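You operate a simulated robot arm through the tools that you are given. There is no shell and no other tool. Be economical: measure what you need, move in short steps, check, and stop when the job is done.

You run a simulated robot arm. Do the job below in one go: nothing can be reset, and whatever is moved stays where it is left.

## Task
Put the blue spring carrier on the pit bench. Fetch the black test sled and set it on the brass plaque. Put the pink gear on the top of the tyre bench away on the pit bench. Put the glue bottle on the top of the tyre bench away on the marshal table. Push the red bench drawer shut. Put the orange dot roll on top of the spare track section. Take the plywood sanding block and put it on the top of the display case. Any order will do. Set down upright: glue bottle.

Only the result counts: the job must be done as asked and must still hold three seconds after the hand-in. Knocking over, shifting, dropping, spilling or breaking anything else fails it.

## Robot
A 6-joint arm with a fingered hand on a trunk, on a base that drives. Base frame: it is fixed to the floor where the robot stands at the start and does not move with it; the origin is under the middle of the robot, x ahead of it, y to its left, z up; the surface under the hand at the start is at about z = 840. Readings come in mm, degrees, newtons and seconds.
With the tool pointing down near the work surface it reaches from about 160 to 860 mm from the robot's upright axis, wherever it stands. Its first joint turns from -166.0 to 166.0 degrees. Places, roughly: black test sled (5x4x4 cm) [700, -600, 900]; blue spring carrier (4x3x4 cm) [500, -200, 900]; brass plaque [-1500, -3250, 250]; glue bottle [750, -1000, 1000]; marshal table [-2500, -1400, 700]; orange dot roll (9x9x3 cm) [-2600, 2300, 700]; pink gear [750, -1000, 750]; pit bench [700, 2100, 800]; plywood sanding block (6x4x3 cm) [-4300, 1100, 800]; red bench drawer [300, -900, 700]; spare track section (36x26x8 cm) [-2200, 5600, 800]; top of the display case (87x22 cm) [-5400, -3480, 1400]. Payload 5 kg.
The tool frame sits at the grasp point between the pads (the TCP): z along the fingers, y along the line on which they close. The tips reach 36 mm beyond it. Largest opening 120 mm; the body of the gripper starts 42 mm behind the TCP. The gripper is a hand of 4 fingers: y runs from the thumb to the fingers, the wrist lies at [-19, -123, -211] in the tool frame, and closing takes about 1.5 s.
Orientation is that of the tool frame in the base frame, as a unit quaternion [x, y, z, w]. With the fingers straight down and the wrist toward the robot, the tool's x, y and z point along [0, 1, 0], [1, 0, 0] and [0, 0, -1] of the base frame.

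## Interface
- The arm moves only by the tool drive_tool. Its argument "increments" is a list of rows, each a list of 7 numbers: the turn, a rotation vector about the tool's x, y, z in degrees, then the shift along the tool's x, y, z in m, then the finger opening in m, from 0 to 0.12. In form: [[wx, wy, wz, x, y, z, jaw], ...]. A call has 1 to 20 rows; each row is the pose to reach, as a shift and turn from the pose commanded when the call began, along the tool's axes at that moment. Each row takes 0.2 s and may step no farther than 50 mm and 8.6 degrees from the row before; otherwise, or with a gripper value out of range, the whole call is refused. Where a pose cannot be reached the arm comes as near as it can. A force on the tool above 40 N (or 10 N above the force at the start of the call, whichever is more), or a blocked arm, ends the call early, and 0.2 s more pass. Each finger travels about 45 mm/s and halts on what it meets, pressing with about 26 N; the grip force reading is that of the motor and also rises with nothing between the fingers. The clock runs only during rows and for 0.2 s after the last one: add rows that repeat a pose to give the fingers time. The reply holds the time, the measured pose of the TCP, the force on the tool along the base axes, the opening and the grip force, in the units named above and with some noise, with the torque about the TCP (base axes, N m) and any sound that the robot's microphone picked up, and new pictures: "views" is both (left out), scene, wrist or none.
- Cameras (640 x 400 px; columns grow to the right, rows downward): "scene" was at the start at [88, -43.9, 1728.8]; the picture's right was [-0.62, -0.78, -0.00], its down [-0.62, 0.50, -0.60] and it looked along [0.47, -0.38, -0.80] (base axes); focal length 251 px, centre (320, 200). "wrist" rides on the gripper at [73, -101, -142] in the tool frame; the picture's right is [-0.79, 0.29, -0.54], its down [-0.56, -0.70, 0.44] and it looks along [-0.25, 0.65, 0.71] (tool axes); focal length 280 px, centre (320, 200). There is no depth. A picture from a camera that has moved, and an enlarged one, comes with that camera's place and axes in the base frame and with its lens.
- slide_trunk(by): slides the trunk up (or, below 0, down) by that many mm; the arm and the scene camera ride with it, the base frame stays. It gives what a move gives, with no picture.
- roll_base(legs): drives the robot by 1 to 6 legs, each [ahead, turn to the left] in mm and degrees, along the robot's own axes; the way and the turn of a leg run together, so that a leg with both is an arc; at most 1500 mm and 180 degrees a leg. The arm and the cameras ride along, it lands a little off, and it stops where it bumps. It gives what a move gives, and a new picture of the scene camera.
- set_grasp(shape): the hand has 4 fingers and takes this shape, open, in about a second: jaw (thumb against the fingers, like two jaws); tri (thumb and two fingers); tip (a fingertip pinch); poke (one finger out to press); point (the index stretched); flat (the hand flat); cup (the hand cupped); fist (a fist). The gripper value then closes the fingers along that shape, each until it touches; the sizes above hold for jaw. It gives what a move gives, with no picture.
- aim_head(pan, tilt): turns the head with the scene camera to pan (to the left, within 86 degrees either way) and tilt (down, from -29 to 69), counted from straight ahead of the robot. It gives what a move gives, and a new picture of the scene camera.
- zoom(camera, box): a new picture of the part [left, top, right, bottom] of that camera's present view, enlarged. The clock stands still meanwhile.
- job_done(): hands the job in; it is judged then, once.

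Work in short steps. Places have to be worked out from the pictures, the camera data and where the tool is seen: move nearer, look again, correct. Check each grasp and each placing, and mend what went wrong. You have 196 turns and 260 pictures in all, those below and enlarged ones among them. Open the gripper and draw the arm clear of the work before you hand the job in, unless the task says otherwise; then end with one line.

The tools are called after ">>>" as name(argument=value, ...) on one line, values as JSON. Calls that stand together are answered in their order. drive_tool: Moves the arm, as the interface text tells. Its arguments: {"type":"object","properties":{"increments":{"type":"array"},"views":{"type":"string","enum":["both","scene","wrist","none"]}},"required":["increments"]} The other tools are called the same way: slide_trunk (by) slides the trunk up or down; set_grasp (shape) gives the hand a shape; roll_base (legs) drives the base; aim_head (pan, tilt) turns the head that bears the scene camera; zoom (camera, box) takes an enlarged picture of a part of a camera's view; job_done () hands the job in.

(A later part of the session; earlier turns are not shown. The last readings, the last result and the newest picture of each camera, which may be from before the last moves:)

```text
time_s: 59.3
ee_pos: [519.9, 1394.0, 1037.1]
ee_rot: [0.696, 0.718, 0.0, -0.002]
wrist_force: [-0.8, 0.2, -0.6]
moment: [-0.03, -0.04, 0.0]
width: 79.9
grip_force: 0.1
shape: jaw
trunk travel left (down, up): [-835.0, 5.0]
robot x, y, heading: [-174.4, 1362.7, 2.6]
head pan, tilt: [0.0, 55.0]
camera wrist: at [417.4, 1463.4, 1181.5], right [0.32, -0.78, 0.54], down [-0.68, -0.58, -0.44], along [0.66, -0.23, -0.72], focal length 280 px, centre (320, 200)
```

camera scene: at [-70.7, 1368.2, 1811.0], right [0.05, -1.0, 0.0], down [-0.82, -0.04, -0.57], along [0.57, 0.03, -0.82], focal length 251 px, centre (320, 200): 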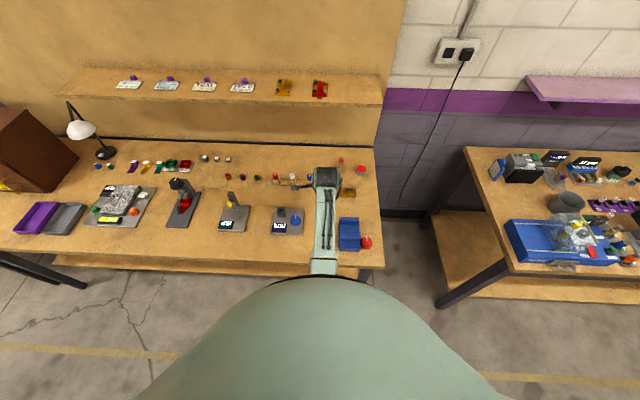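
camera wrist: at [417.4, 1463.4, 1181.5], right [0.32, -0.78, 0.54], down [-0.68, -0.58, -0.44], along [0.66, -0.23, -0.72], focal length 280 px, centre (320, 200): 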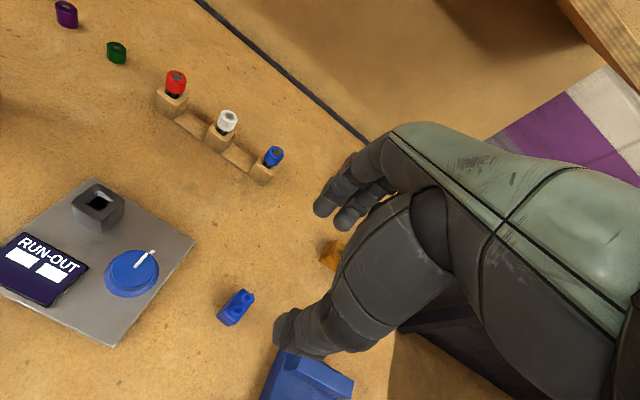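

The carrier is standing on the pit bench. I tuck the arm and drive back along the aisle toward the tyre bench's drawer end.

>>> drive_tool(increments=[[0, 0, 0, 0, -0.04, -0.02, 0.08], [0, 0, 0, 0, -0.08, -0.04, 0.08], [0, 0, 0, 0, -0.12, -0.06, 0.08], [0, 0, 0, 0, -0.16, -0.08, 0.08], [0, 0, 0, 0, -0.2, -0.09, 0.08], [0, 0, 0, 0, -0.24, -0.09, 0.08], [0, 0, 0, 0, -0.28, -0.09, 0.08], [0, 0, 0, 0, -0.3, -0.09, 0.08]], views="none")

>>> roll_base(legs=[[0, -95], [1100, 0]])

>>> aim_head(pan=0, tilt=30)

```text
time_s: 61.1
ee_pos: [231.3, 1385.1, 1126.5]
ee_rot: [0.694, 0.72, 0.003, 0.002]
wrist_force: [0.7, -0.6, -1.0]
moment: [-0.01, 0.03, -0.02]
width: 79.6
grip_force: 0.1
shape: jaw
out of reach, approached as far as the arm can: row 8
trunk travel left (down, up): [-835.0, 5.0]
robot x, y, heading: [-173.3, 1359.0, 3.0]
head pan, tilt: [0.0, 55.0]
```

```text
time_s: 71.8
ee_pos: [-194.8, -107.6, 1127.2]
ee_rot: [1.0, -0.015, 0.001, 0.005]
wrist_force: [1.1, 0.0, -0.7]
moment: [0.0, 0.0, 0.0]
width: 80.0
grip_force: 0.1
shape: jaw
trunk travel left (down, up): [-835.0, 5.0]
robot x, y, heading: [-196.7, 293.2, -90.5]
head pan, tilt: [0.0, 55.0]
camera scene: at [-194.9, 195.5, 1811.0], right [-1.0, 0.01, 0.0], down [0.01, 0.82, -0.57], along [-0.01, -0.57, -0.82], focal length 251 px, centre (320, 200)
```

scene: 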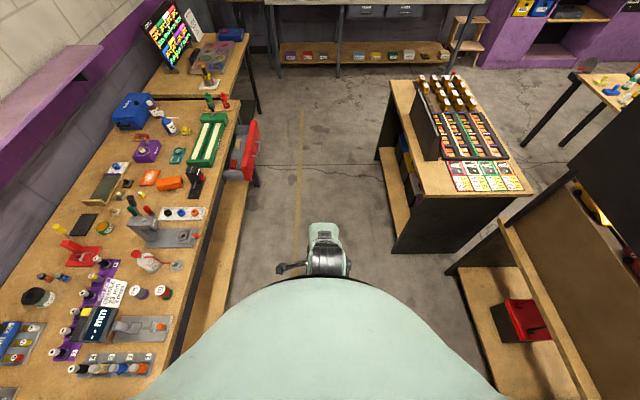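

```text
time_s: 72.7
ee_pos: [-193.7, -108.0, 1127.9]
ee_rot: [1.0, -0.015, 0.001, 0.005]
wrist_force: [-0.4, -0.8, -0.7]
moment: [0.02, 0.0, 0.03]
width: 79.7
grip_force: 0.2
shape: jaw
trunk travel left (down, up): [-835.0, 5.0]
robot x, y, heading: [-198.9, 294.8, -90.7]
head pan, tilt: [0.0, 30.0]
camera scene: at [-195.0, 177.8, 1847.0], right [-1.0, 0.01, 0.0], down [0.01, 0.5, -0.87], along [-0.01, -0.86, -0.5], focal length 251 px, centre (320, 200)
```

scene: 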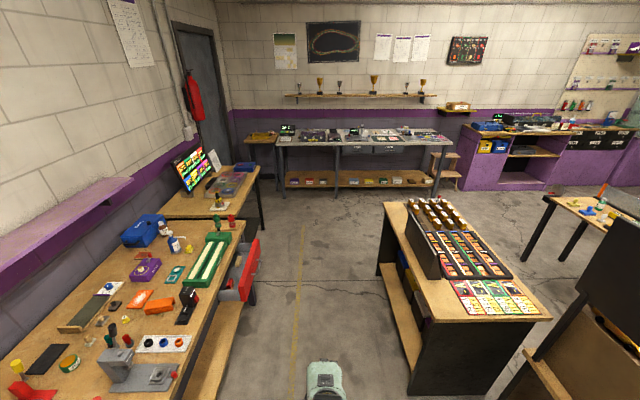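

Clear view: the aisle is free and the drawer sticks out on the left. I drive to about (-300,-930) and turn to face the drawer.

>>> roll_base(legs=[[0, -4.5], [1220, 0], [0, 95]])

>>> aim_head(pan=0, tilt=55)

```text
time_s: 84.8
ee_pos: [97.3, -931.2, 1127.0]
ee_rot: [0.721, 0.693, 0.005, 0.003]
wrist_force: [-0.2, 0.4, 0.2]
moment: [0.0, -0.01, -0.01]
width: 79.7
grip_force: 0.1
shape: jaw
trunk travel left (down, up): [-835.0, 5.0]
robot x, y, heading: [-309.2, -927.6, -1.1]
head pan, tilt: [0.0, 30.0]
camera scene: at [-186.6, -928.2, 1847.0], right [-0.02, -1.0, 0.0], down [-0.5, 0.01, -0.87], along [0.87, -0.02, -0.5], focal length 251 px, centre (320, 200)
```

scene: 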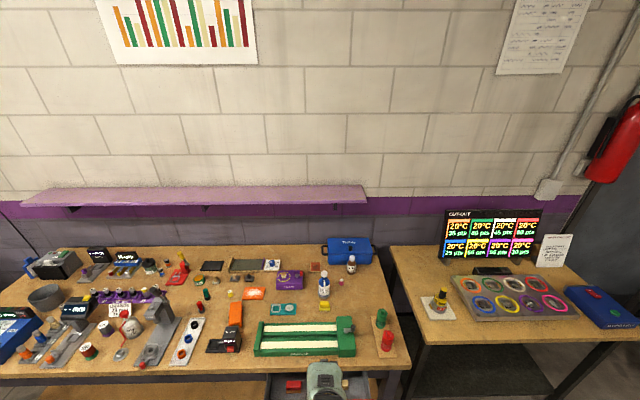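

```text
time_s: 85.7
ee_pos: [96.4, -932.6, 1128.4]
ee_rot: [0.72, 0.694, 0.006, 0.004]
wrist_force: [0.3, -0.3, -0.4]
moment: [-0.01, -0.02, 0.05]
width: 79.7
grip_force: 0.0
shape: jaw
trunk travel left (down, up): [-835.0, 5.0]
robot x, y, heading: [-311.7, -928.6, -1.3]
head pan, tilt: [0.0, 55.0]
camera scene: at [-205.2, -927.7, 1811.1], right [-0.02, -1.0, 0.0], down [-0.82, 0.02, -0.57], along [0.57, -0.01, -0.82], focal length 251 px, centre (320, 200)
```

scene: 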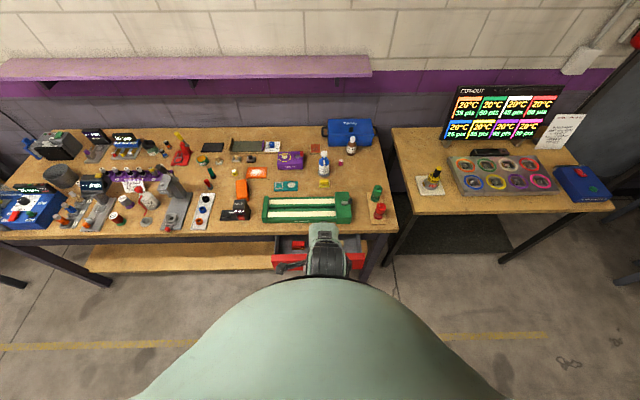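

I zoom on the tyre bench top to find the pink gear, and on the drawer.

>>> zoom(camera="scene", box=[190, 100, 400, 230])

>>> zoom(camera="scene", box=[240, 190, 400, 290])

>>> zoom(camera="scene", box=[0, 120, 200, 245])

```text
3.05 times, centred on (295, 165) of scene
camera zoom: at [-205.2, -927.7, 1811.1], right [-0.02, -1.0, 0.0], down [-0.82, 0.02, -0.57], along [0.57, -0.01, -0.82], focal length 765 px, centre (396, 307)
```

zoom: 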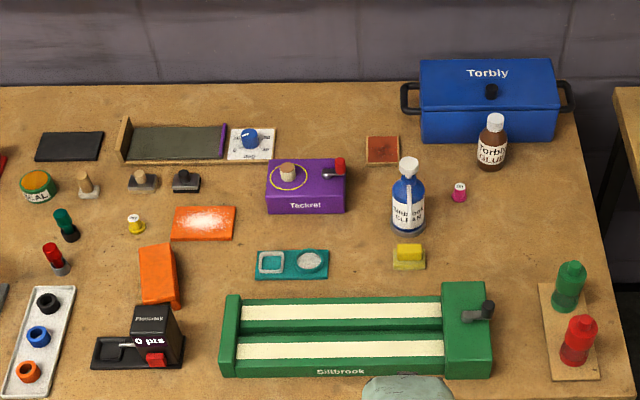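

```text
4.00 times, centred on (320, 240) of scene
camera zoom: at [-205.2, -927.7, 1811.1], right [-0.02, -1.0, 0.0], down [-0.82, 0.02, -0.57], along [0.57, -0.01, -0.82], focal length 1004 px, centre (320, 40)
```

zoom: 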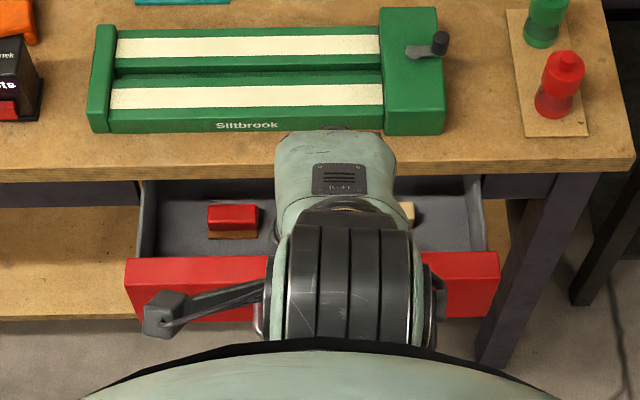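

```text
3.20 times, centred on (100, 182) of scene
camera zoom: at [-205.2, -927.7, 1811.1], right [-0.02, -1.0, 0.0], down [-0.82, 0.02, -0.57], along [0.57, -0.01, -0.82], focal length 803 px, centre (1024, 256)
```

zoom: 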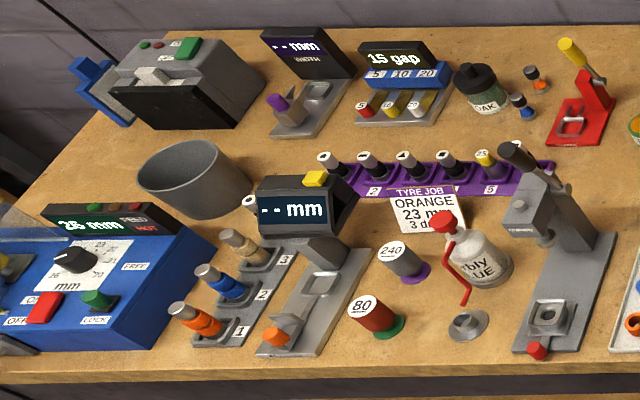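

The pink gear is at about (687,-1051) and the glue bottle at (767,-1117). First the drawer: I close the fingers and lower the trunk 330 mm so the hand comes in front of the drawer, then look.

>>> slide_trunk(by=-330)

>>> drive_tool(increments=[[0, 0, 0, 0, 0, 0, 0.05], [0, 0, 0, 0, 0, 0, 0.02], [0, 0, 0, 0, 0, 0, 0.0], [0, 0, 0, 0, 0, 0, 0.0], [0, 0, 0, 0, 0, 0, 0.0], [0, 0, 0, 0, 0, 0, 0.0]])

```text
time_s: 88.9
ee_pos: [100.5, -931.3, 795.7]
ee_rot: [0.72, 0.693, 0.003, 0.003]
wrist_force: [0.7, -0.1, 0.0]
moment: [-0.03, -0.03, 0.01]
width: 79.6
grip_force: 0.0
shape: jaw
trunk travel left (down, up): [-505.0, 335.0]
robot x, y, heading: [-309.2, -928.0, -1.4]
head pan, tilt: [0.0, 55.0]
```

```text
time_s: 90.3
ee_pos: [100.7, -932.6, 795.8]
ee_rot: [0.72, 0.693, 0.003, 0.002]
wrist_force: [-0.3, -0.5, 0.1]
moment: [-0.06, 0.02, -0.02]
width: 0.0
grip_force: 25.9
shape: jaw
trunk travel left (down, up): [-505.0, 335.0]
robot x, y, heading: [-308.6, -925.1, -1.4]
head pan, tilt: [0.0, 55.0]
camera scene: at [-198.0, -927.2, 1480.3], right [-0.02, -1.0, 0.0], down [-0.82, 0.02, -0.57], along [0.57, -0.01, -0.82], focal length 251 px, centre (320, 200)
camera wrist: at [0.9, -854.6, 939.2], right [0.25, -0.8, 0.54], down [-0.72, -0.53, -0.45], along [0.65, -0.28, -0.71], focal length 280 px, centre (320, 200)
```

scene: 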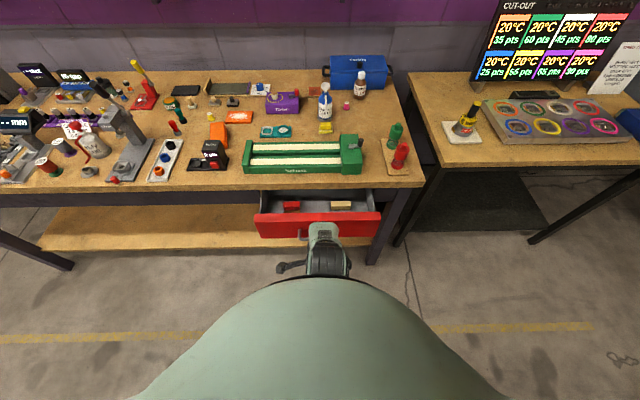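
wrist: 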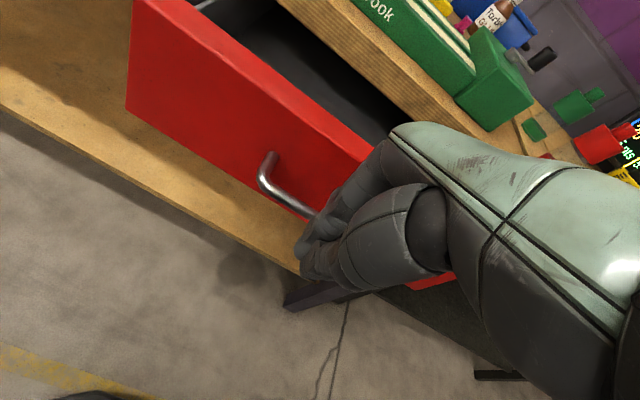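

The drawer front is at x≈195-200, z 680–830, handle near the middle. I'll push on the panel left of the handle with fingers pointing forward: move left to y≈-800 and tilt the tool 60° forward.

>>> drive_tool(increments=[[0, 0, 0, 0.045, 0, 0, 0], [0, 0, 0, 0.09, 0, 0, 0], [0, 0, 0, 0.13, 0, 0, 0], [-8, 0, 0, 0.13, 0, 0, 0], [-16, 0, 0, 0.13, 0, 0, 0], [-24, 0, 0, 0.13, 0.01, 0, 0], [-32, 0, 0, 0.13, 0.01, 0.005, 0], [-40, 0, 0, 0.13, 0.02, 0.01, 0], [-48, 0, 0, 0.13, 0.02, 0.015, 0], [-56, 0, 0, 0.13, 0.03, 0.02, 0], [-60, 0, 0, 0.13, 0.03, 0.025, 0]])

```text
time_s: 91.9
ee_pos: [160.5, -757.8, 854.5]
ee_rot: [0.693, 0.645, 0.261, 0.19]
wrist_force: [0.1, 0.3, -0.3]
moment: [-0.04, 0.05, 0.0]
width: 0.0
grip_force: 26.3
shape: jaw
trunk travel left (down, up): [-505.0, 335.0]
robot x, y, heading: [-310.0, -928.2, -1.3]
head pan, tilt: [0.0, 55.0]
stopped in row 7: the arm was blocked; the commanded pose is now the measured one
camera scene: at [-199.6, -926.8, 1481.7], right [-0.02, -1.0, 0.0], down [-0.82, 0.02, -0.57], along [0.57, -0.01, -0.82], focal length 251 px, centre (320, 200)
camera wrist: at [-3.9, -685.1, 916.3], right [-0.13, -0.85, 0.51], down [-0.31, -0.46, -0.84], along [0.94, -0.26, -0.2], focal length 280 px, centre (320, 200)
```

scene: 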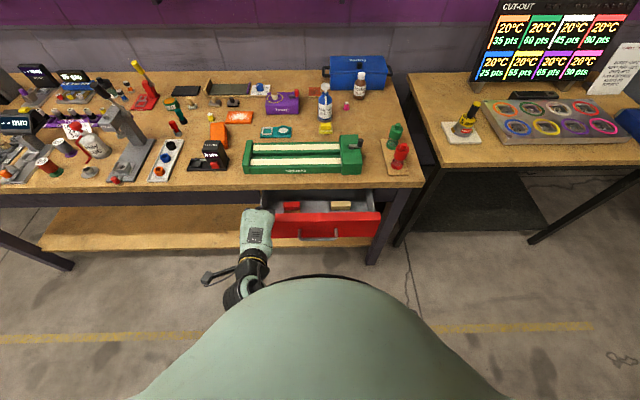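
wrist: 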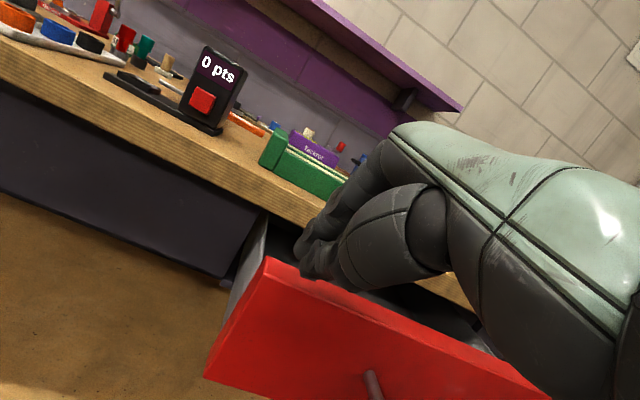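

The arm was blocked (too close to the body), with the hand at drawer-top height left of center. I back the base 130 mm to gain room.

>>> roll_base(legs=[[-130, 0]])

```text
time_s: 93.3
ee_pos: [33.3, -754.6, 848.3]
ee_rot: [0.694, 0.646, 0.256, 0.189]
wrist_force: [0.6, 0.1, -0.4]
moment: [0.01, 0.0, -0.03]
width: 0.0
grip_force: 26.3
shape: jaw
trunk travel left (down, up): [-505.0, 335.0]
robot x, y, heading: [-436.1, -925.3, -0.9]
head pan, tilt: [0.0, 55.0]
camera scene: at [-324.6, -922.2, 1480.4], right [-0.02, -1.0, 0.0], down [-0.82, 0.02, -0.57], along [0.57, -0.01, -0.82], focal length 251 px, centre (320, 200)
```

scene: 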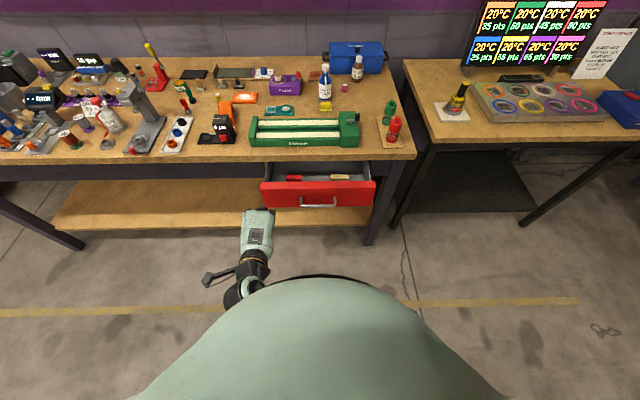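

I lower the trunk 123 mm and bring the hand to about (133,-800,725), just short of the panel.

>>> slide_trunk(by=-123)

>>> drive_tool(increments=[[0, 0, 0, -0.045, 0.004, -0.003, 0], [0, 0, 0, -0.043, 0.036, 0.021, 0], [0, 0, 0, -0.042, 0.068, 0.045, 0], [0, 0, 0, -0.041, 0.084, 0.057, 0]])

```text
time_s: 94.8
ee_pos: [32.1, -756.2, 726.5]
ee_rot: [0.694, 0.646, 0.258, 0.189]
wrist_force: [-0.2, 0.1, 0.3]
moment: [0.02, -0.02, 0.02]
width: 0.0
grip_force: 26.1
shape: jaw
trunk travel left (down, up): [-382.0, 458.0]
robot x, y, heading: [-438.5, -926.2, -1.3]
head pan, tilt: [0.0, 55.0]
```

```text
time_s: 95.4
ee_pos: [26.5, -711.6, 741.9]
ee_rot: [0.619, 0.709, 0.298, 0.16]
wrist_force: [0.1, 0.1, 0.2]
moment: [-0.02, -0.04, 0.05]
width: 0.2
grip_force: 26.5
shape: jaw
trunk travel left (down, up): [-382.0, 458.0]
robot x, y, heading: [-438.5, -925.9, -0.9]
head pan, tilt: [0.0, 55.0]
stopped in row 2: the arm was blocked; the commanded pose is now the measured one
camera scene: at [-323.1, -929.2, 1357.3], right [-0.02, -1.0, 0.0], down [-0.82, 0.02, -0.57], along [0.57, -0.01, -0.82], focal length 251 px, centre (320, 200)
camera wrist: at [-150.3, -677.5, 800.7], right [0.05, -0.87, 0.49], down [-0.18, -0.49, -0.85], along [0.98, -0.05, -0.18], focal length 280 px, centre (320, 200)
```

scene: 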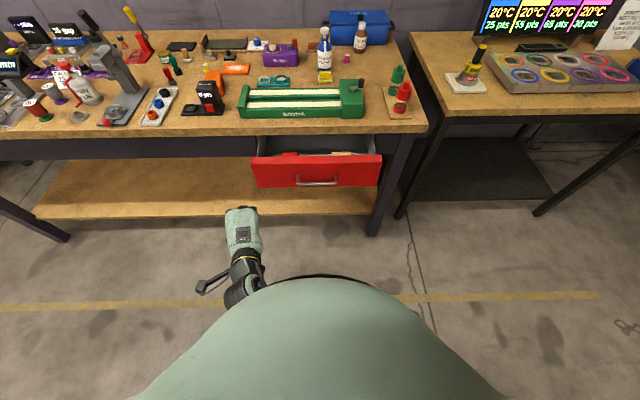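
wrist: 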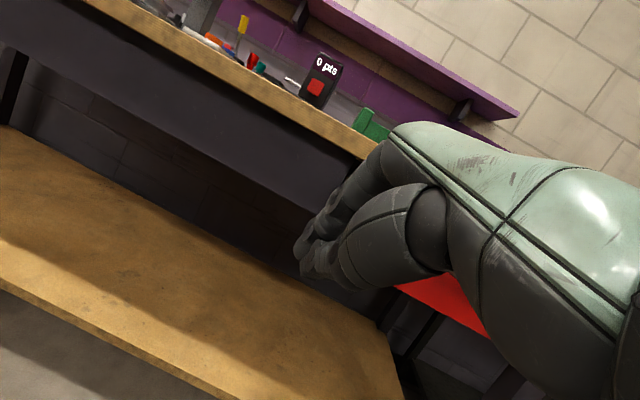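

The arm folds badly this close at this trunk height; reach is better with the hand low relative to the trunk. I raise the trunk 330 mm, then re-square the tool and extend it forward and down.

>>> slide_trunk(by=330)

>>> drive_tool(increments=[[0, 0, 0, 0, 0.02, 0.03, 0], [-1, -4, 5, 0, 0.04, 0.06, 0], [-2, -8, 10, 0, 0.06, 0.09, 0], [-2.9, -12.8, 15.9, 0, 0.06, 0.12, 0], [-2.9, -12.8, 15.9, 0, 0.06, 0.12, 0]])

```text
time_s: 98.6
ee_pos: [28.3, -710.2, 1072.2]
ee_rot: [0.62, 0.708, 0.297, 0.164]
wrist_force: [0.5, 0.6, 0.9]
moment: [0.0, -0.04, 0.02]
width: 0.0
grip_force: 26.5
shape: jaw
trunk travel left (down, up): [-712.0, 128.0]
robot x, y, heading: [-438.1, -922.2, -1.3]
head pan, tilt: [0.0, 55.0]
```

```text
time_s: 99.8
ee_pos: [140.7, -681.9, 1018.6]
ee_rot: [0.736, 0.585, 0.263, 0.216]
wrist_force: [0.2, 0.1, 0.4]
moment: [0.05, -0.02, 0.01]
width: 0.0
grip_force: 26.6
shape: jaw
trunk travel left (down, up): [-712.0, 128.0]
robot x, y, heading: [-434.0, -926.9, -1.2]
head pan, tilt: [0.0, 55.0]
camera scene: at [-335.1, -926.6, 1688.2], right [-0.02, -1.0, 0.0], down [-0.82, 0.02, -0.57], along [0.57, -0.01, -0.82], focal length 251 px, centre (320, 200)
camera wrist: at [-13.8, -586.3, 1076.8], right [-0.27, -0.83, 0.49], down [-0.34, -0.39, -0.85], along [0.9, -0.4, -0.17], focal length 280 px, centre (320, 200)
```

scene: 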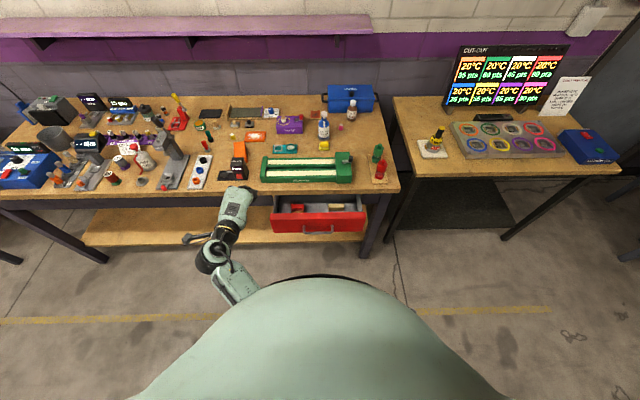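
wrist: 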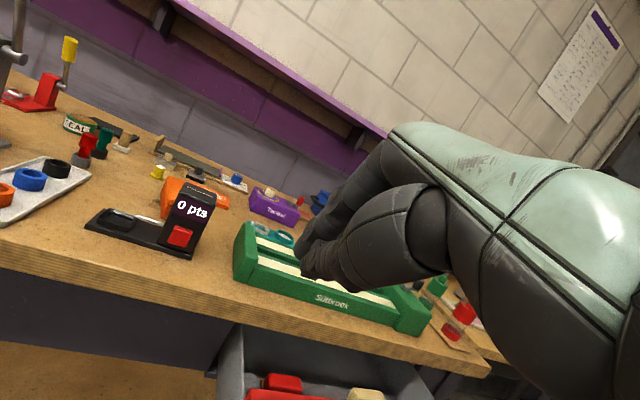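

Now the arm has room. I lower the hand to about (130,-800,725) in front of the panel.

>>> drive_tool(increments=[[0, 0, -1, -0.02, -0.021, 0.028, 0], [0, 0, -2, -0.039, -0.041, 0.055, 0], [0, 0, -4, -0.058, -0.062, 0.083, 0], [0, 0, -5, -0.078, -0.083, 0.11, 0], [0, 0, -6, -0.098, -0.103, 0.138, 0], [0, 0, -8, -0.117, -0.124, 0.165, 0], [0, 0, -9, -0.137, -0.144, 0.193, 0], [0, 0, -10, -0.156, -0.165, 0.22, 0], [0, 0, -10, -0.156, -0.165, 0.22, 0]])

```text
time_s: 101.8
ee_pos: [126.3, -803.2, 725.3]
ee_rot: [0.682, 0.647, 0.243, 0.238]
wrist_force: [-0.6, -0.2, 0.1]
moment: [0.0, -0.02, 0.02]
width: 0.0
grip_force: 26.2
shape: jaw
trunk travel left (down, up): [-712.0, 128.0]
robot x, y, heading: [-436.9, -928.7, -1.0]
head pan, tilt: [0.0, 55.0]
camera scene: at [-335.1, -925.0, 1688.2], right [-0.02, -1.0, 0.0], down [-0.82, 0.02, -0.57], along [0.57, -0.01, -0.82], focal length 251 px, centre (320, 200)
camera wrist: at [-40.2, -723.8, 773.1], right [-0.16, -0.8, 0.58], down [-0.28, -0.53, -0.8], along [0.95, -0.29, -0.14], focal length 280 px, centre (320, 200)
```

scene: 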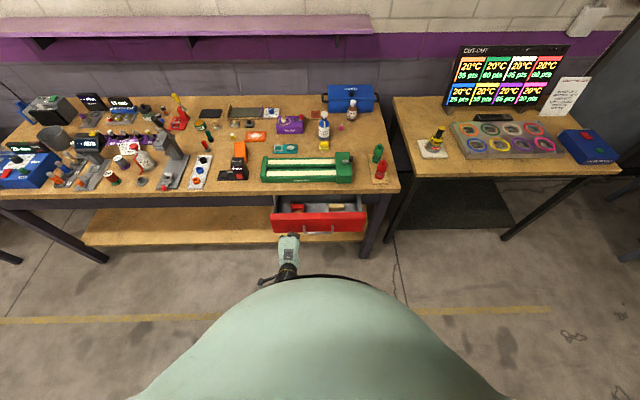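
wrist: 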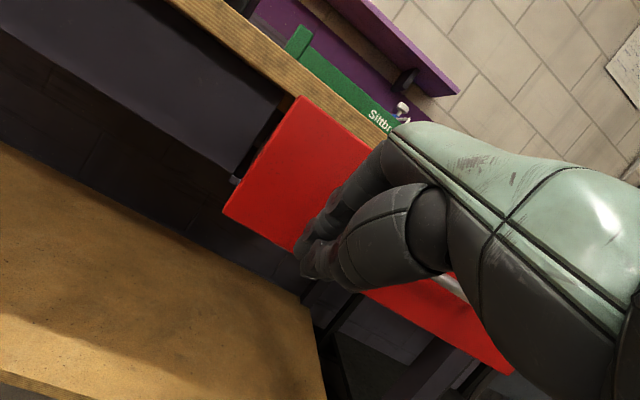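

Positioned by the panel. I push forward (+x) in 15 mm steps until it stops.

>>> drive_tool(increments=[[0, 0, 0, 0.001, 0.021, -0.001, 0], [0, 0, 0, 0.002, 0.033, 0.009, 0], [0, 0, 0, 0.002, 0.045, 0.019, 0], [0, 0, 0, 0.003, 0.056, 0.028, 0], [0, 0, 0, 0.003, 0.064, 0.035, 0], [0, 0, 0, 0.004, 0.072, 0.042, 0], [0, 0, 0, 0.004, 0.08, 0.048, 0], [0, 0, 0, 0.005, 0.087, 0.054, 0], [0, 0, 0, 0.006, 0.095, 0.06, 0], [0, 0, 0, 0.006, 0.103, 0.067, 0], [0, 0, 0, 0.007, 0.11, 0.073, 0], [0, 0, 0, 0.007, 0.118, 0.079, 0], [0, 0, 0, 0.007, 0.125, 0.085, 0]])

```text
time_s: 104.6
ee_pos: [281.0, -801.2, 739.5]
ee_rot: [0.682, 0.648, 0.244, 0.238]
wrist_force: [-0.1, 0.8, -0.2]
moment: [0.02, -0.02, -0.01]
width: 0.0
grip_force: 25.9
shape: jaw
trunk travel left (down, up): [-712.0, 128.0]
robot x, y, heading: [-437.6, -927.1, -1.1]
head pan, tilt: [0.0, 55.0]
camera scene: at [-334.0, -924.9, 1688.1], right [-0.02, -1.0, 0.0], down [-0.82, 0.02, -0.57], along [0.57, -0.01, -0.82], focal length 251 px, centre (320, 200)
camera wrist: at [115.0, -721.2, 787.7], right [-0.16, -0.8, 0.58], down [-0.28, -0.53, -0.8], along [0.95, -0.29, -0.14], focal length 280 px, centre (320, 200)
```

scene: 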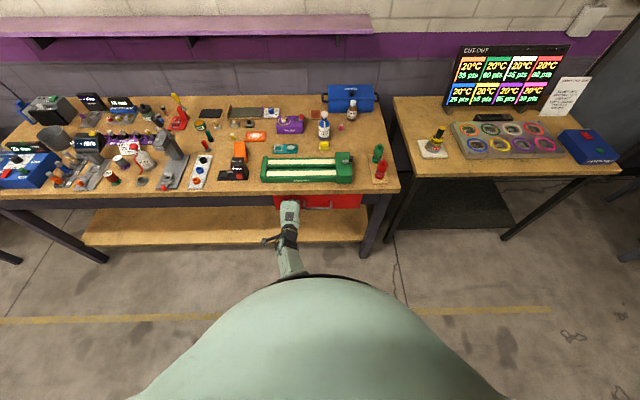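
wrist: 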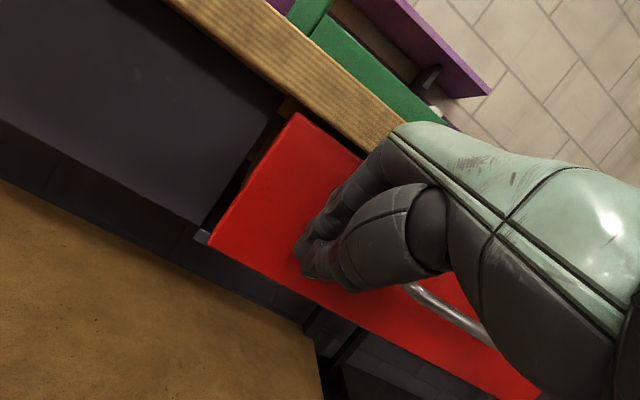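

Nearly closed; a gap beside the panel is still visible and no resistance felt. I push further.

>>> drive_tool(increments=[[0, 0, 0, 0.0, 0.008, 0.006, 0], [0, 0, 0, 0.0, 0.015, 0.013, 0], [0, 0, 0, 0.001, 0.023, 0.019, 0], [0, 0, 0, 0.001, 0.031, 0.026, 0], [0, 0, 0, 0.001, 0.038, 0.032, 0], [0, 0, 0, 0.001, 0.046, 0.038, 0]])

```text
time_s: 105.4
ee_pos: [293.3, -801.3, 740.9]
ee_rot: [0.683, 0.65, 0.237, 0.235]
wrist_force: [-22.9, -1.3, 7.2]
moment: [-0.07, 0.0, -0.28]
width: 0.2
grip_force: 25.5
shape: jaw
out of reach, approached as far as the arm can: row 2, 3, 4
trunk travel left (down, up): [-712.0, 128.0]
robot x, y, heading: [-439.4, -921.5, -1.0]
head pan, tilt: [0.0, 55.0]
stopped in row 4: the force on the tool passed its limit at 45 N (the readings are from after the stop); the commanded pose is now the measured one
camera scene: at [-339.2, -925.1, 1688.5], right [-0.02, -1.0, 0.0], down [-0.82, 0.02, -0.58], along [0.58, -0.01, -0.82], focal length 251 px, centre (320, 200)
camera wrist: at [127.7, -722.0, 790.3], right [-0.15, -0.8, 0.59], down [-0.29, -0.53, -0.8], along [0.94, -0.29, -0.15], focal length 280 px, centre (320, 200)
```

scene: 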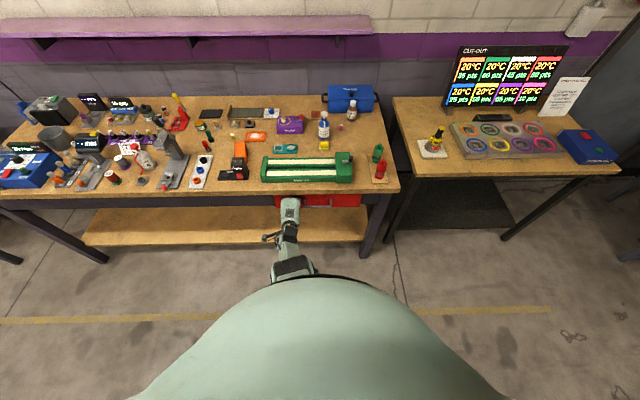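
wrist: 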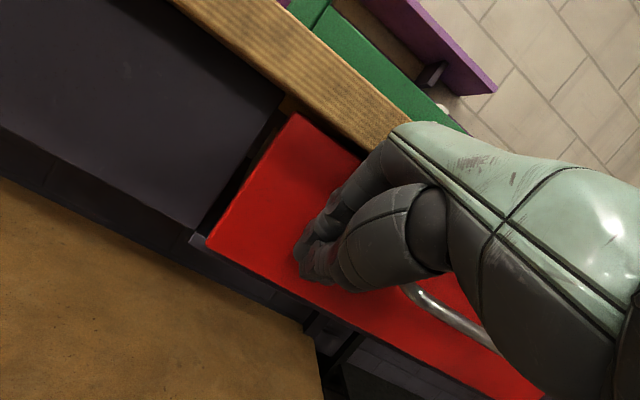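

A firm stop at about 45 N. I back the hand off and check whether the drawer is fully closed.

>>> drive_tool(increments=[[0, 0, 0, 0, -0.035, -0.03, 0], [0, 0, 0, 0, -0.07, -0.06, 0], [0, 0, 0, 0, -0.105, -0.09, 0], [0, 0, 0, 0, -0.13, -0.115, 0]])

>>> zoom(camera="scene", box=[240, 150, 400, 250])

```text
time_s: 106.4
ee_pos: [123.7, -794.5, 751.1]
ee_rot: [0.683, 0.648, 0.24, 0.236]
wrist_force: [-0.1, -0.1, -0.4]
moment: [0.0, -0.02, -0.04]
width: 0.2
grip_force: 26.1
shape: jaw
trunk travel left (down, up): [-712.0, 128.0]
robot x, y, heading: [-434.9, -924.5, -1.1]
head pan, tilt: [0.0, 55.0]
camera scene: at [-337.9, -925.9, 1688.3], right [-0.02, -1.0, 0.0], down [-0.82, 0.02, -0.57], along [0.57, -0.01, -0.82], focal length 251 px, centre (320, 200)
camera wrist: at [-41.3, -715.6, 800.0], right [-0.15, -0.8, 0.59], down [-0.29, -0.53, -0.8], along [0.95, -0.29, -0.15], focal length 280 px, centre (320, 200)
```

scene: 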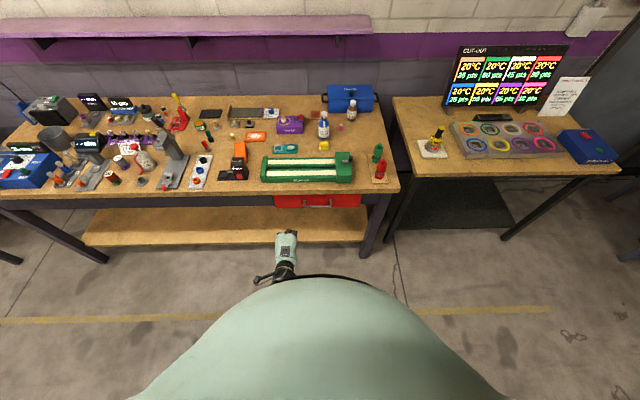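
wrist: 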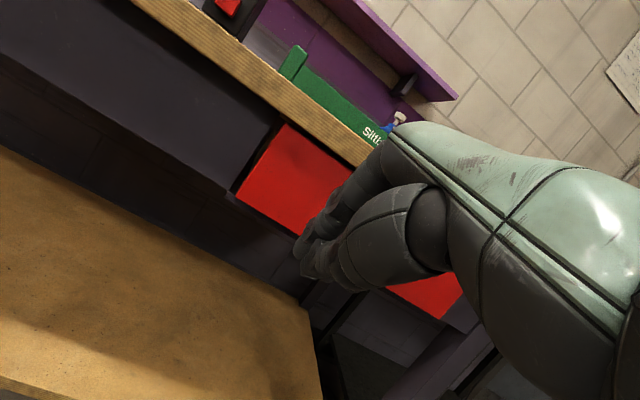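

```text
4.00 times, centred on (320, 200) of scene
camera zoom: at [-337.9, -925.9, 1688.3], right [-0.02, -1.0, 0.0], down [-0.82, 0.02, -0.57], along [0.57, -0.01, -0.82], focal length 1004 px, centre (320, 200)
```

zoom: 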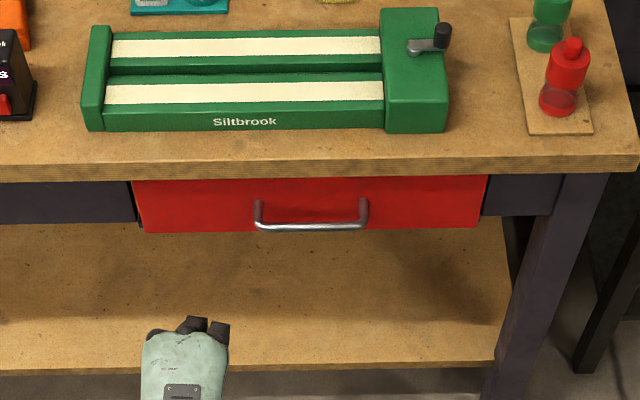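

It looks closed or nearly so, but the hand's back might have met the bench edge instead. I tilt the fingers further forward so only the tips lead, and push again to verify.

>>> drive_tool(increments=[[-8, 0, 0, 0, 0.02, 0.01, 0], [-16, 0, 0, 0, 0.045, 0.02, 0], [-22, 0, 0, 0, 0.07, 0.045, 0], [-22, 0, 0, 0, 0.09, 0.06, 0], [-22, 0, 0, 0, 0.105, 0.075, 0], [-22, 0, 0, 0, 0.12, 0.088, 0], [-22, 0, 0, 0, 0.13, 0.096, 0], [-22, 0, 0, 0, 0.138, 0.102, 0], [-22, 0, 0, 0, 0.146, 0.109, 0], [-22, 0, 0, 0, 0.154, 0.115, 0]])

```text
time_s: 108.6
ee_pos: [263.4, -802.1, 798.7]
ee_rot: [0.626, 0.592, 0.358, 0.361]
wrist_force: [0.7, 0.0, -0.2]
moment: [0.01, 0.02, 0.02]
width: 0.1
grip_force: 25.6
shape: jaw
out of reach, approached as far as the arm can: row 3, 4, 5, 6, 7, 8, 9, 10
trunk travel left (down, up): [-712.0, 128.0]
robot x, y, heading: [-437.9, -922.4, -1.2]
head pan, tilt: [0.0, 55.0]
camera scene: at [-334.7, -924.8, 1688.1], right [-0.02, -1.0, 0.0], down [-0.82, 0.02, -0.57], along [0.57, -0.01, -0.82], focal length 251 px, centre (320, 200)
camera wrist: at [92.0, -719.9, 781.9], right [-0.37, -0.78, 0.5], down [0.02, -0.54, -0.84], along [0.93, -0.3, 0.22], focal length 280 px, centre (320, 200)
```

scene: 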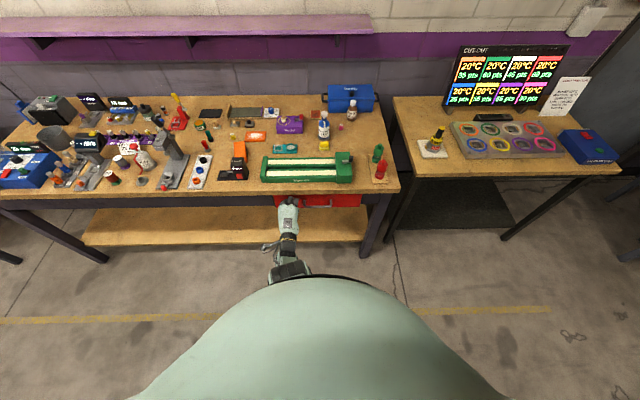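
wrist: 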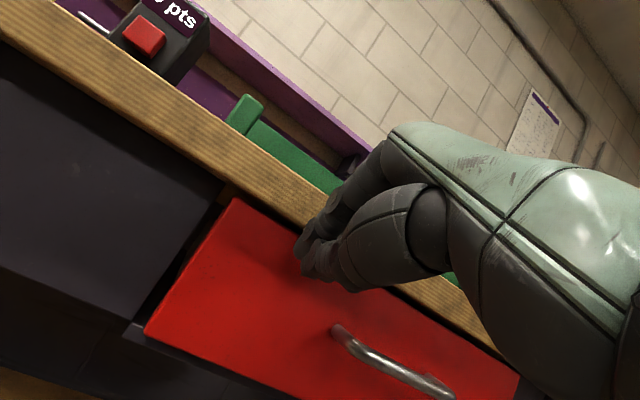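

Too high. I lower 38 mm, then push straight in.

>>> drive_tool(increments=[[0, 0, 0, 0, -0.033, 0.018, 0], [0, 0, 0, 0, -0.028, 0.027, 0], [0, 0, 0, 0, -0.024, 0.036, 0], [0, 0, 0, 0, -0.019, 0.044, 0], [0, 0, 0, 0, -0.014, 0.053, 0], [0, 0, 0, 0, -0.009, 0.062, 0]])

```text
time_s: 110.0
ee_pos: [268.6, -794.4, 803.3]
ee_rot: [0.627, 0.591, 0.357, 0.362]
wrist_force: [0.1, 0.8, -0.2]
moment: [0.03, 0.02, 0.01]
width: 0.1
grip_force: 26.0
shape: jaw
out of reach, approached as far as the arm can: row 1, 2, 3, 4, 5, 6
trunk travel left (down, up): [-712.0, 128.0]
robot x, y, heading: [-438.1, -923.1, -1.4]
head pan, tilt: [0.0, 55.0]
camera scene: at [-335.1, -924.9, 1688.1], right [-0.02, -1.0, 0.0], down [-0.82, 0.02, -0.57], along [0.57, -0.01, -0.82], focal length 251 px, centre (320, 200)
camera wrist: at [98.6, -713.6, 787.4], right [-0.37, -0.78, 0.5], down [0.02, -0.54, -0.84], along [0.93, -0.3, 0.22], focal length 280 px, centre (320, 200)
```

scene: 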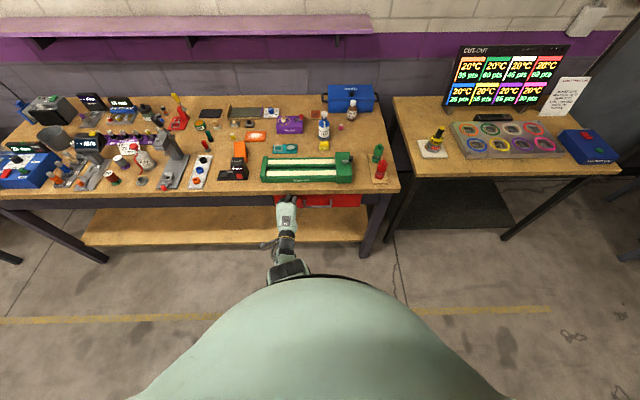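
wrist: 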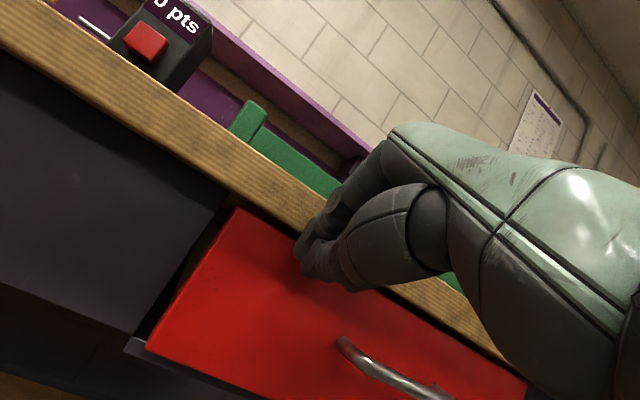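

I lower the trunk 45 mm instead, then push forward with the arm.

>>> slide_trunk(by=-45)

>>> drive_tool(increments=[[0, 0, 0, 0, 0.005, 0.009, 0], [0, 0, 0, 0, 0.01, 0.018, 0], [0, 0, 0, 0, 0.014, 0.026, 0], [0, 0, 0, 0, 0.019, 0.035, 0], [0, 0, 0, 0, 0.024, 0.044, 0], [0, 0, 0, 0, 0.029, 0.053, 0]])

```text
time_s: 110.9
ee_pos: [270.7, -794.7, 759.4]
ee_rot: [0.626, 0.591, 0.358, 0.361]
wrist_force: [0.0, 0.3, 0.3]
moment: [-0.02, 0.0, 0.03]
width: 0.0
grip_force: 26.0
shape: jaw
trunk travel left (down, up): [-667.0, 173.0]
robot x, y, heading: [-436.7, -926.2, -1.3]
head pan, tilt: [0.0, 55.0]
```

```text
time_s: 112.0
ee_pos: [287.8, -797.1, 772.2]
ee_rot: [0.626, 0.595, 0.355, 0.359]
wrist_force: [-26.1, -0.2, 6.8]
moment: [0.03, 0.12, 0.09]
width: 0.0
grip_force: 25.8
shape: jaw
out of reach, approached as far as the arm can: row 1, 2, 3, 4, 5
trunk travel left (down, up): [-667.0, 173.0]
robot x, y, heading: [-437.2, -928.5, -1.3]
head pan, tilt: [0.0, 55.0]
stopped in row 5: the force on the tool passed its limit at 42 N (the readings are from after the stop); the commanded pose is now the measured one
camera scene: at [-340.4, -925.3, 1643.6], right [-0.02, -1.0, 0.0], down [-0.82, 0.01, -0.58], along [0.58, -0.01, -0.82], focal length 251 px, centre (320, 200)
camera wrist: at [117.0, -715.9, 756.7], right [-0.36, -0.78, 0.5], down [0.02, -0.55, -0.84], along [0.93, -0.29, 0.21], focal length 280 px, centre (320, 200)
```

scene: 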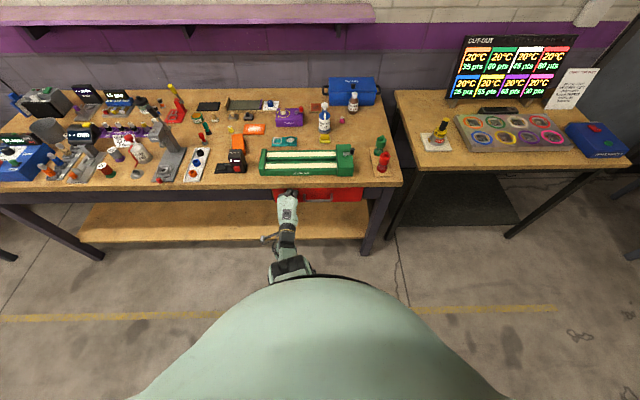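
wrist: 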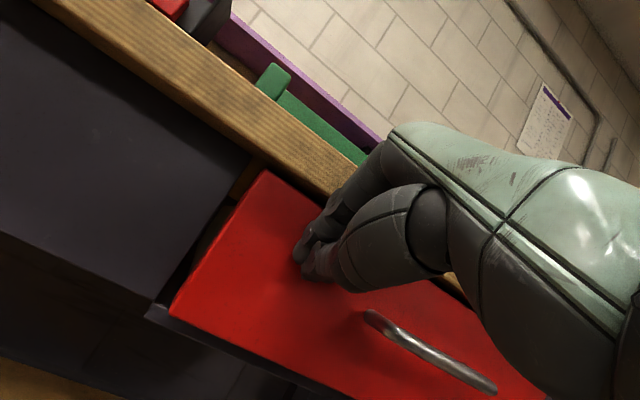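

Fingertips press a solid stop with 42 N at the same place, so the drawer is shut. I retreat, straighten the tool to vertical and raise up.

>>> drive_tool(increments=[[0, 0, 0, 0, -0.02, -0.036, 0], [0, 0, 0, 0, -0.04, -0.072, 0], [0, 0, 0, 0, -0.06, -0.11, 0], [8, 0, 0, 0, -0.05, -0.12, 0.02], [16, 0, 0, 0, -0.02, -0.14, 0.04], [24, 0, 0, 0, 0.01, -0.155, 0.06], [32, 0, 0, 0, 0.04, -0.17, 0.08], [40, 0, 0, 0, 0.065, -0.18, 0.08], [48, 0, 0, 0, 0.085, -0.19, 0.08], [56, 0, 0, 0, 0.1, -0.2, 0.08], [60, 0, 0, 0, 0.1, -0.2, 0.08]])

>>> slide_trunk(by=168)

```text
time_s: 114.4
ee_pos: [166.8, -794.6, 957.7]
ee_rot: [0.721, 0.693, 0.009, -0.004]
wrist_force: [-0.4, 0.0, -0.1]
moment: [0.0, 0.0, 0.02]
width: 79.8
grip_force: 0.0
shape: jaw
trunk travel left (down, up): [-667.0, 173.0]
robot x, y, heading: [-438.3, -923.2, -1.1]
head pan, tilt: [0.0, 55.0]
camera scene: at [-335.4, -925.0, 1643.1], right [-0.02, -1.0, 0.0], down [-0.82, 0.02, -0.57], along [0.57, -0.01, -0.82], focal length 251 px, centre (320, 200)
camera wrist: at [68.0, -719.2, 1102.1], right [0.25, -0.81, 0.53], down [-0.72, -0.52, -0.46], along [0.65, -0.26, -0.71], focal length 280 px, centre (320, 200)
```

scene: 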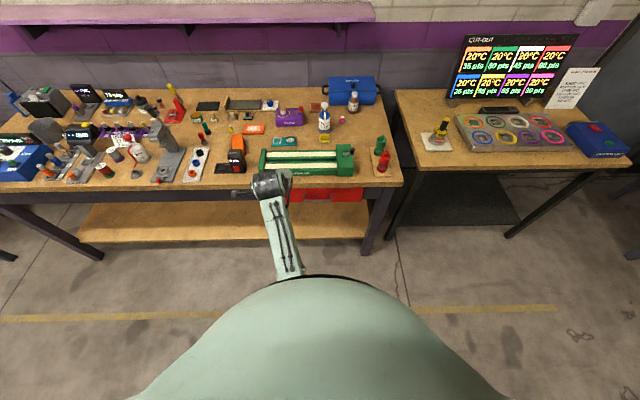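
wrist: 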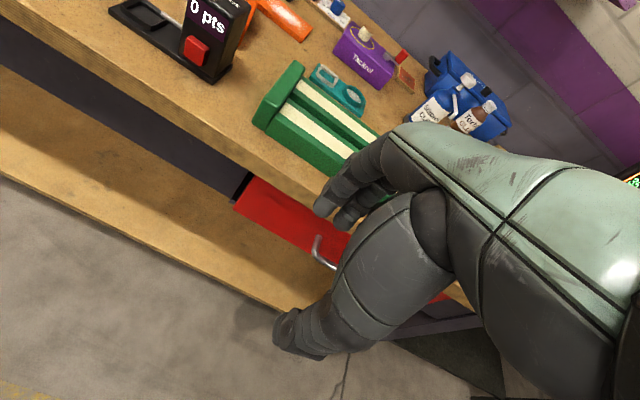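

```text
time_s: 116.3
ee_pos: [167.9, -794.5, 1124.6]
ee_rot: [0.722, 0.692, 0.01, -0.003]
wrist_force: [0.9, 0.7, -0.1]
moment: [0.02, 0.01, 0.04]
width: 79.9
grip_force: 0.1
shape: jaw
trunk travel left (down, up): [-835.0, 5.0]
robot x, y, heading: [-435.8, -927.2, -1.0]
head pan, tilt: [0.0, 55.0]
```

Trunk is up. I roll forward 410 mm to bring the gear, glue bottle and sled within reach.

>>> roll_base(legs=[[410, 0]])

```text
time_s: 119.0
ee_pos: [576.3, -807.4, 1124.5]
ee_rot: [0.724, 0.689, 0.011, -0.002]
wrist_force: [-0.2, 0.2, -0.3]
moment: [0.01, -0.03, -0.01]
width: 79.9
grip_force: 0.0
shape: jaw
trunk travel left (down, up): [-835.0, 5.0]
robot x, y, heading: [-25.5, -939.2, -1.4]
head pan, tilt: [0.0, 55.0]
camera scene: at [71.6, -934.7, 1811.2], right [-0.03, -1.0, 0.0], down [-0.82, 0.02, -0.57], along [0.57, -0.02, -0.82], focal length 251 px, centre (320, 200)
```

scene: 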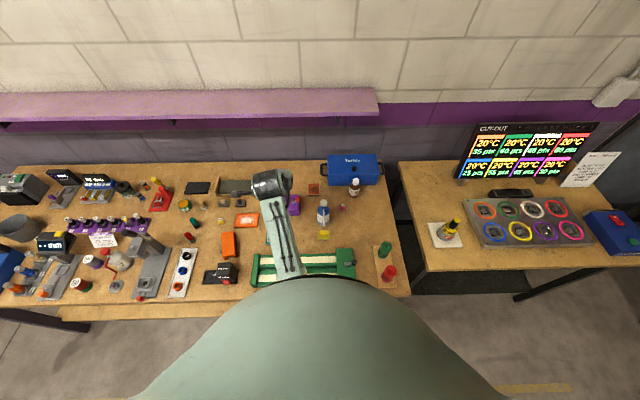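

The gear is at about (689,-1056), with the cleaner bottle (left) and glue bottle (right-back) near. I approach with the wrist from the right-front: yaw +45°, above the gear at z≈1070.

>>> drive_tool(increments=[[0, 0, -7, -0.035, 0.018, 0.01, 0.07], [0, 0, -14, -0.07, 0.036, 0.02, 0.06], [0, 0, -21, -0.104, 0.054, 0.03, 0.06], [0, 0, -28, -0.138, 0.072, 0.04, 0.06], [0, 0, -35, -0.173, 0.09, 0.05, 0.06], [0, 0, -42, -0.208, 0.108, 0.055, 0.06], [0, 0, -48, -0.242, 0.125, 0.055, 0.06], [0, 0, -48, -0.242, 0.125, 0.055, 0.06]])

```text
time_s: 120.8
ee_pos: [689.4, -1053.8, 1066.5]
ee_rot: [0.381, 0.925, 0.011, 0.001]
wrist_force: [0.5, 0.6, -0.8]
moment: [-0.06, -0.04, -0.02]
width: 60.5
grip_force: 0.0
shape: jaw
trunk travel left (down, up): [-835.0, 5.0]
robot x, y, heading: [-29.5, -932.0, -1.5]
head pan, tilt: [0.0, 55.0]
camera scene: at [71.4, -933.6, 1811.2], right [-0.03, -1.0, 0.0], down [-0.82, 0.02, -0.57], along [0.57, -0.02, -0.82], focal length 251 px, centre (320, 200)
camera wrist: at [564.6, -1076.5, 1208.6], right [0.76, -0.36, 0.54], down [-0.09, -0.88, -0.46], along [0.65, 0.3, -0.7], focal length 280 px, centre (320, 200)
```

scene: 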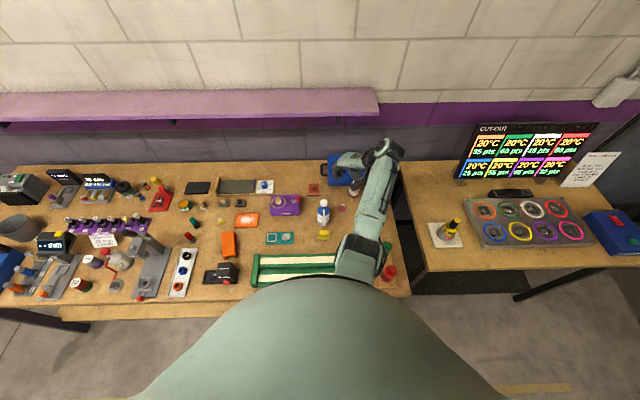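
wrist: 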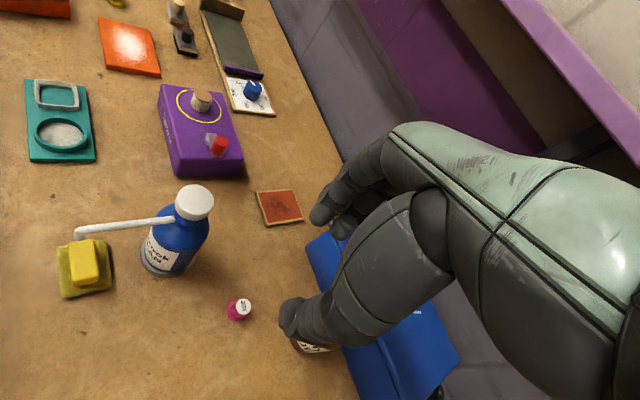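

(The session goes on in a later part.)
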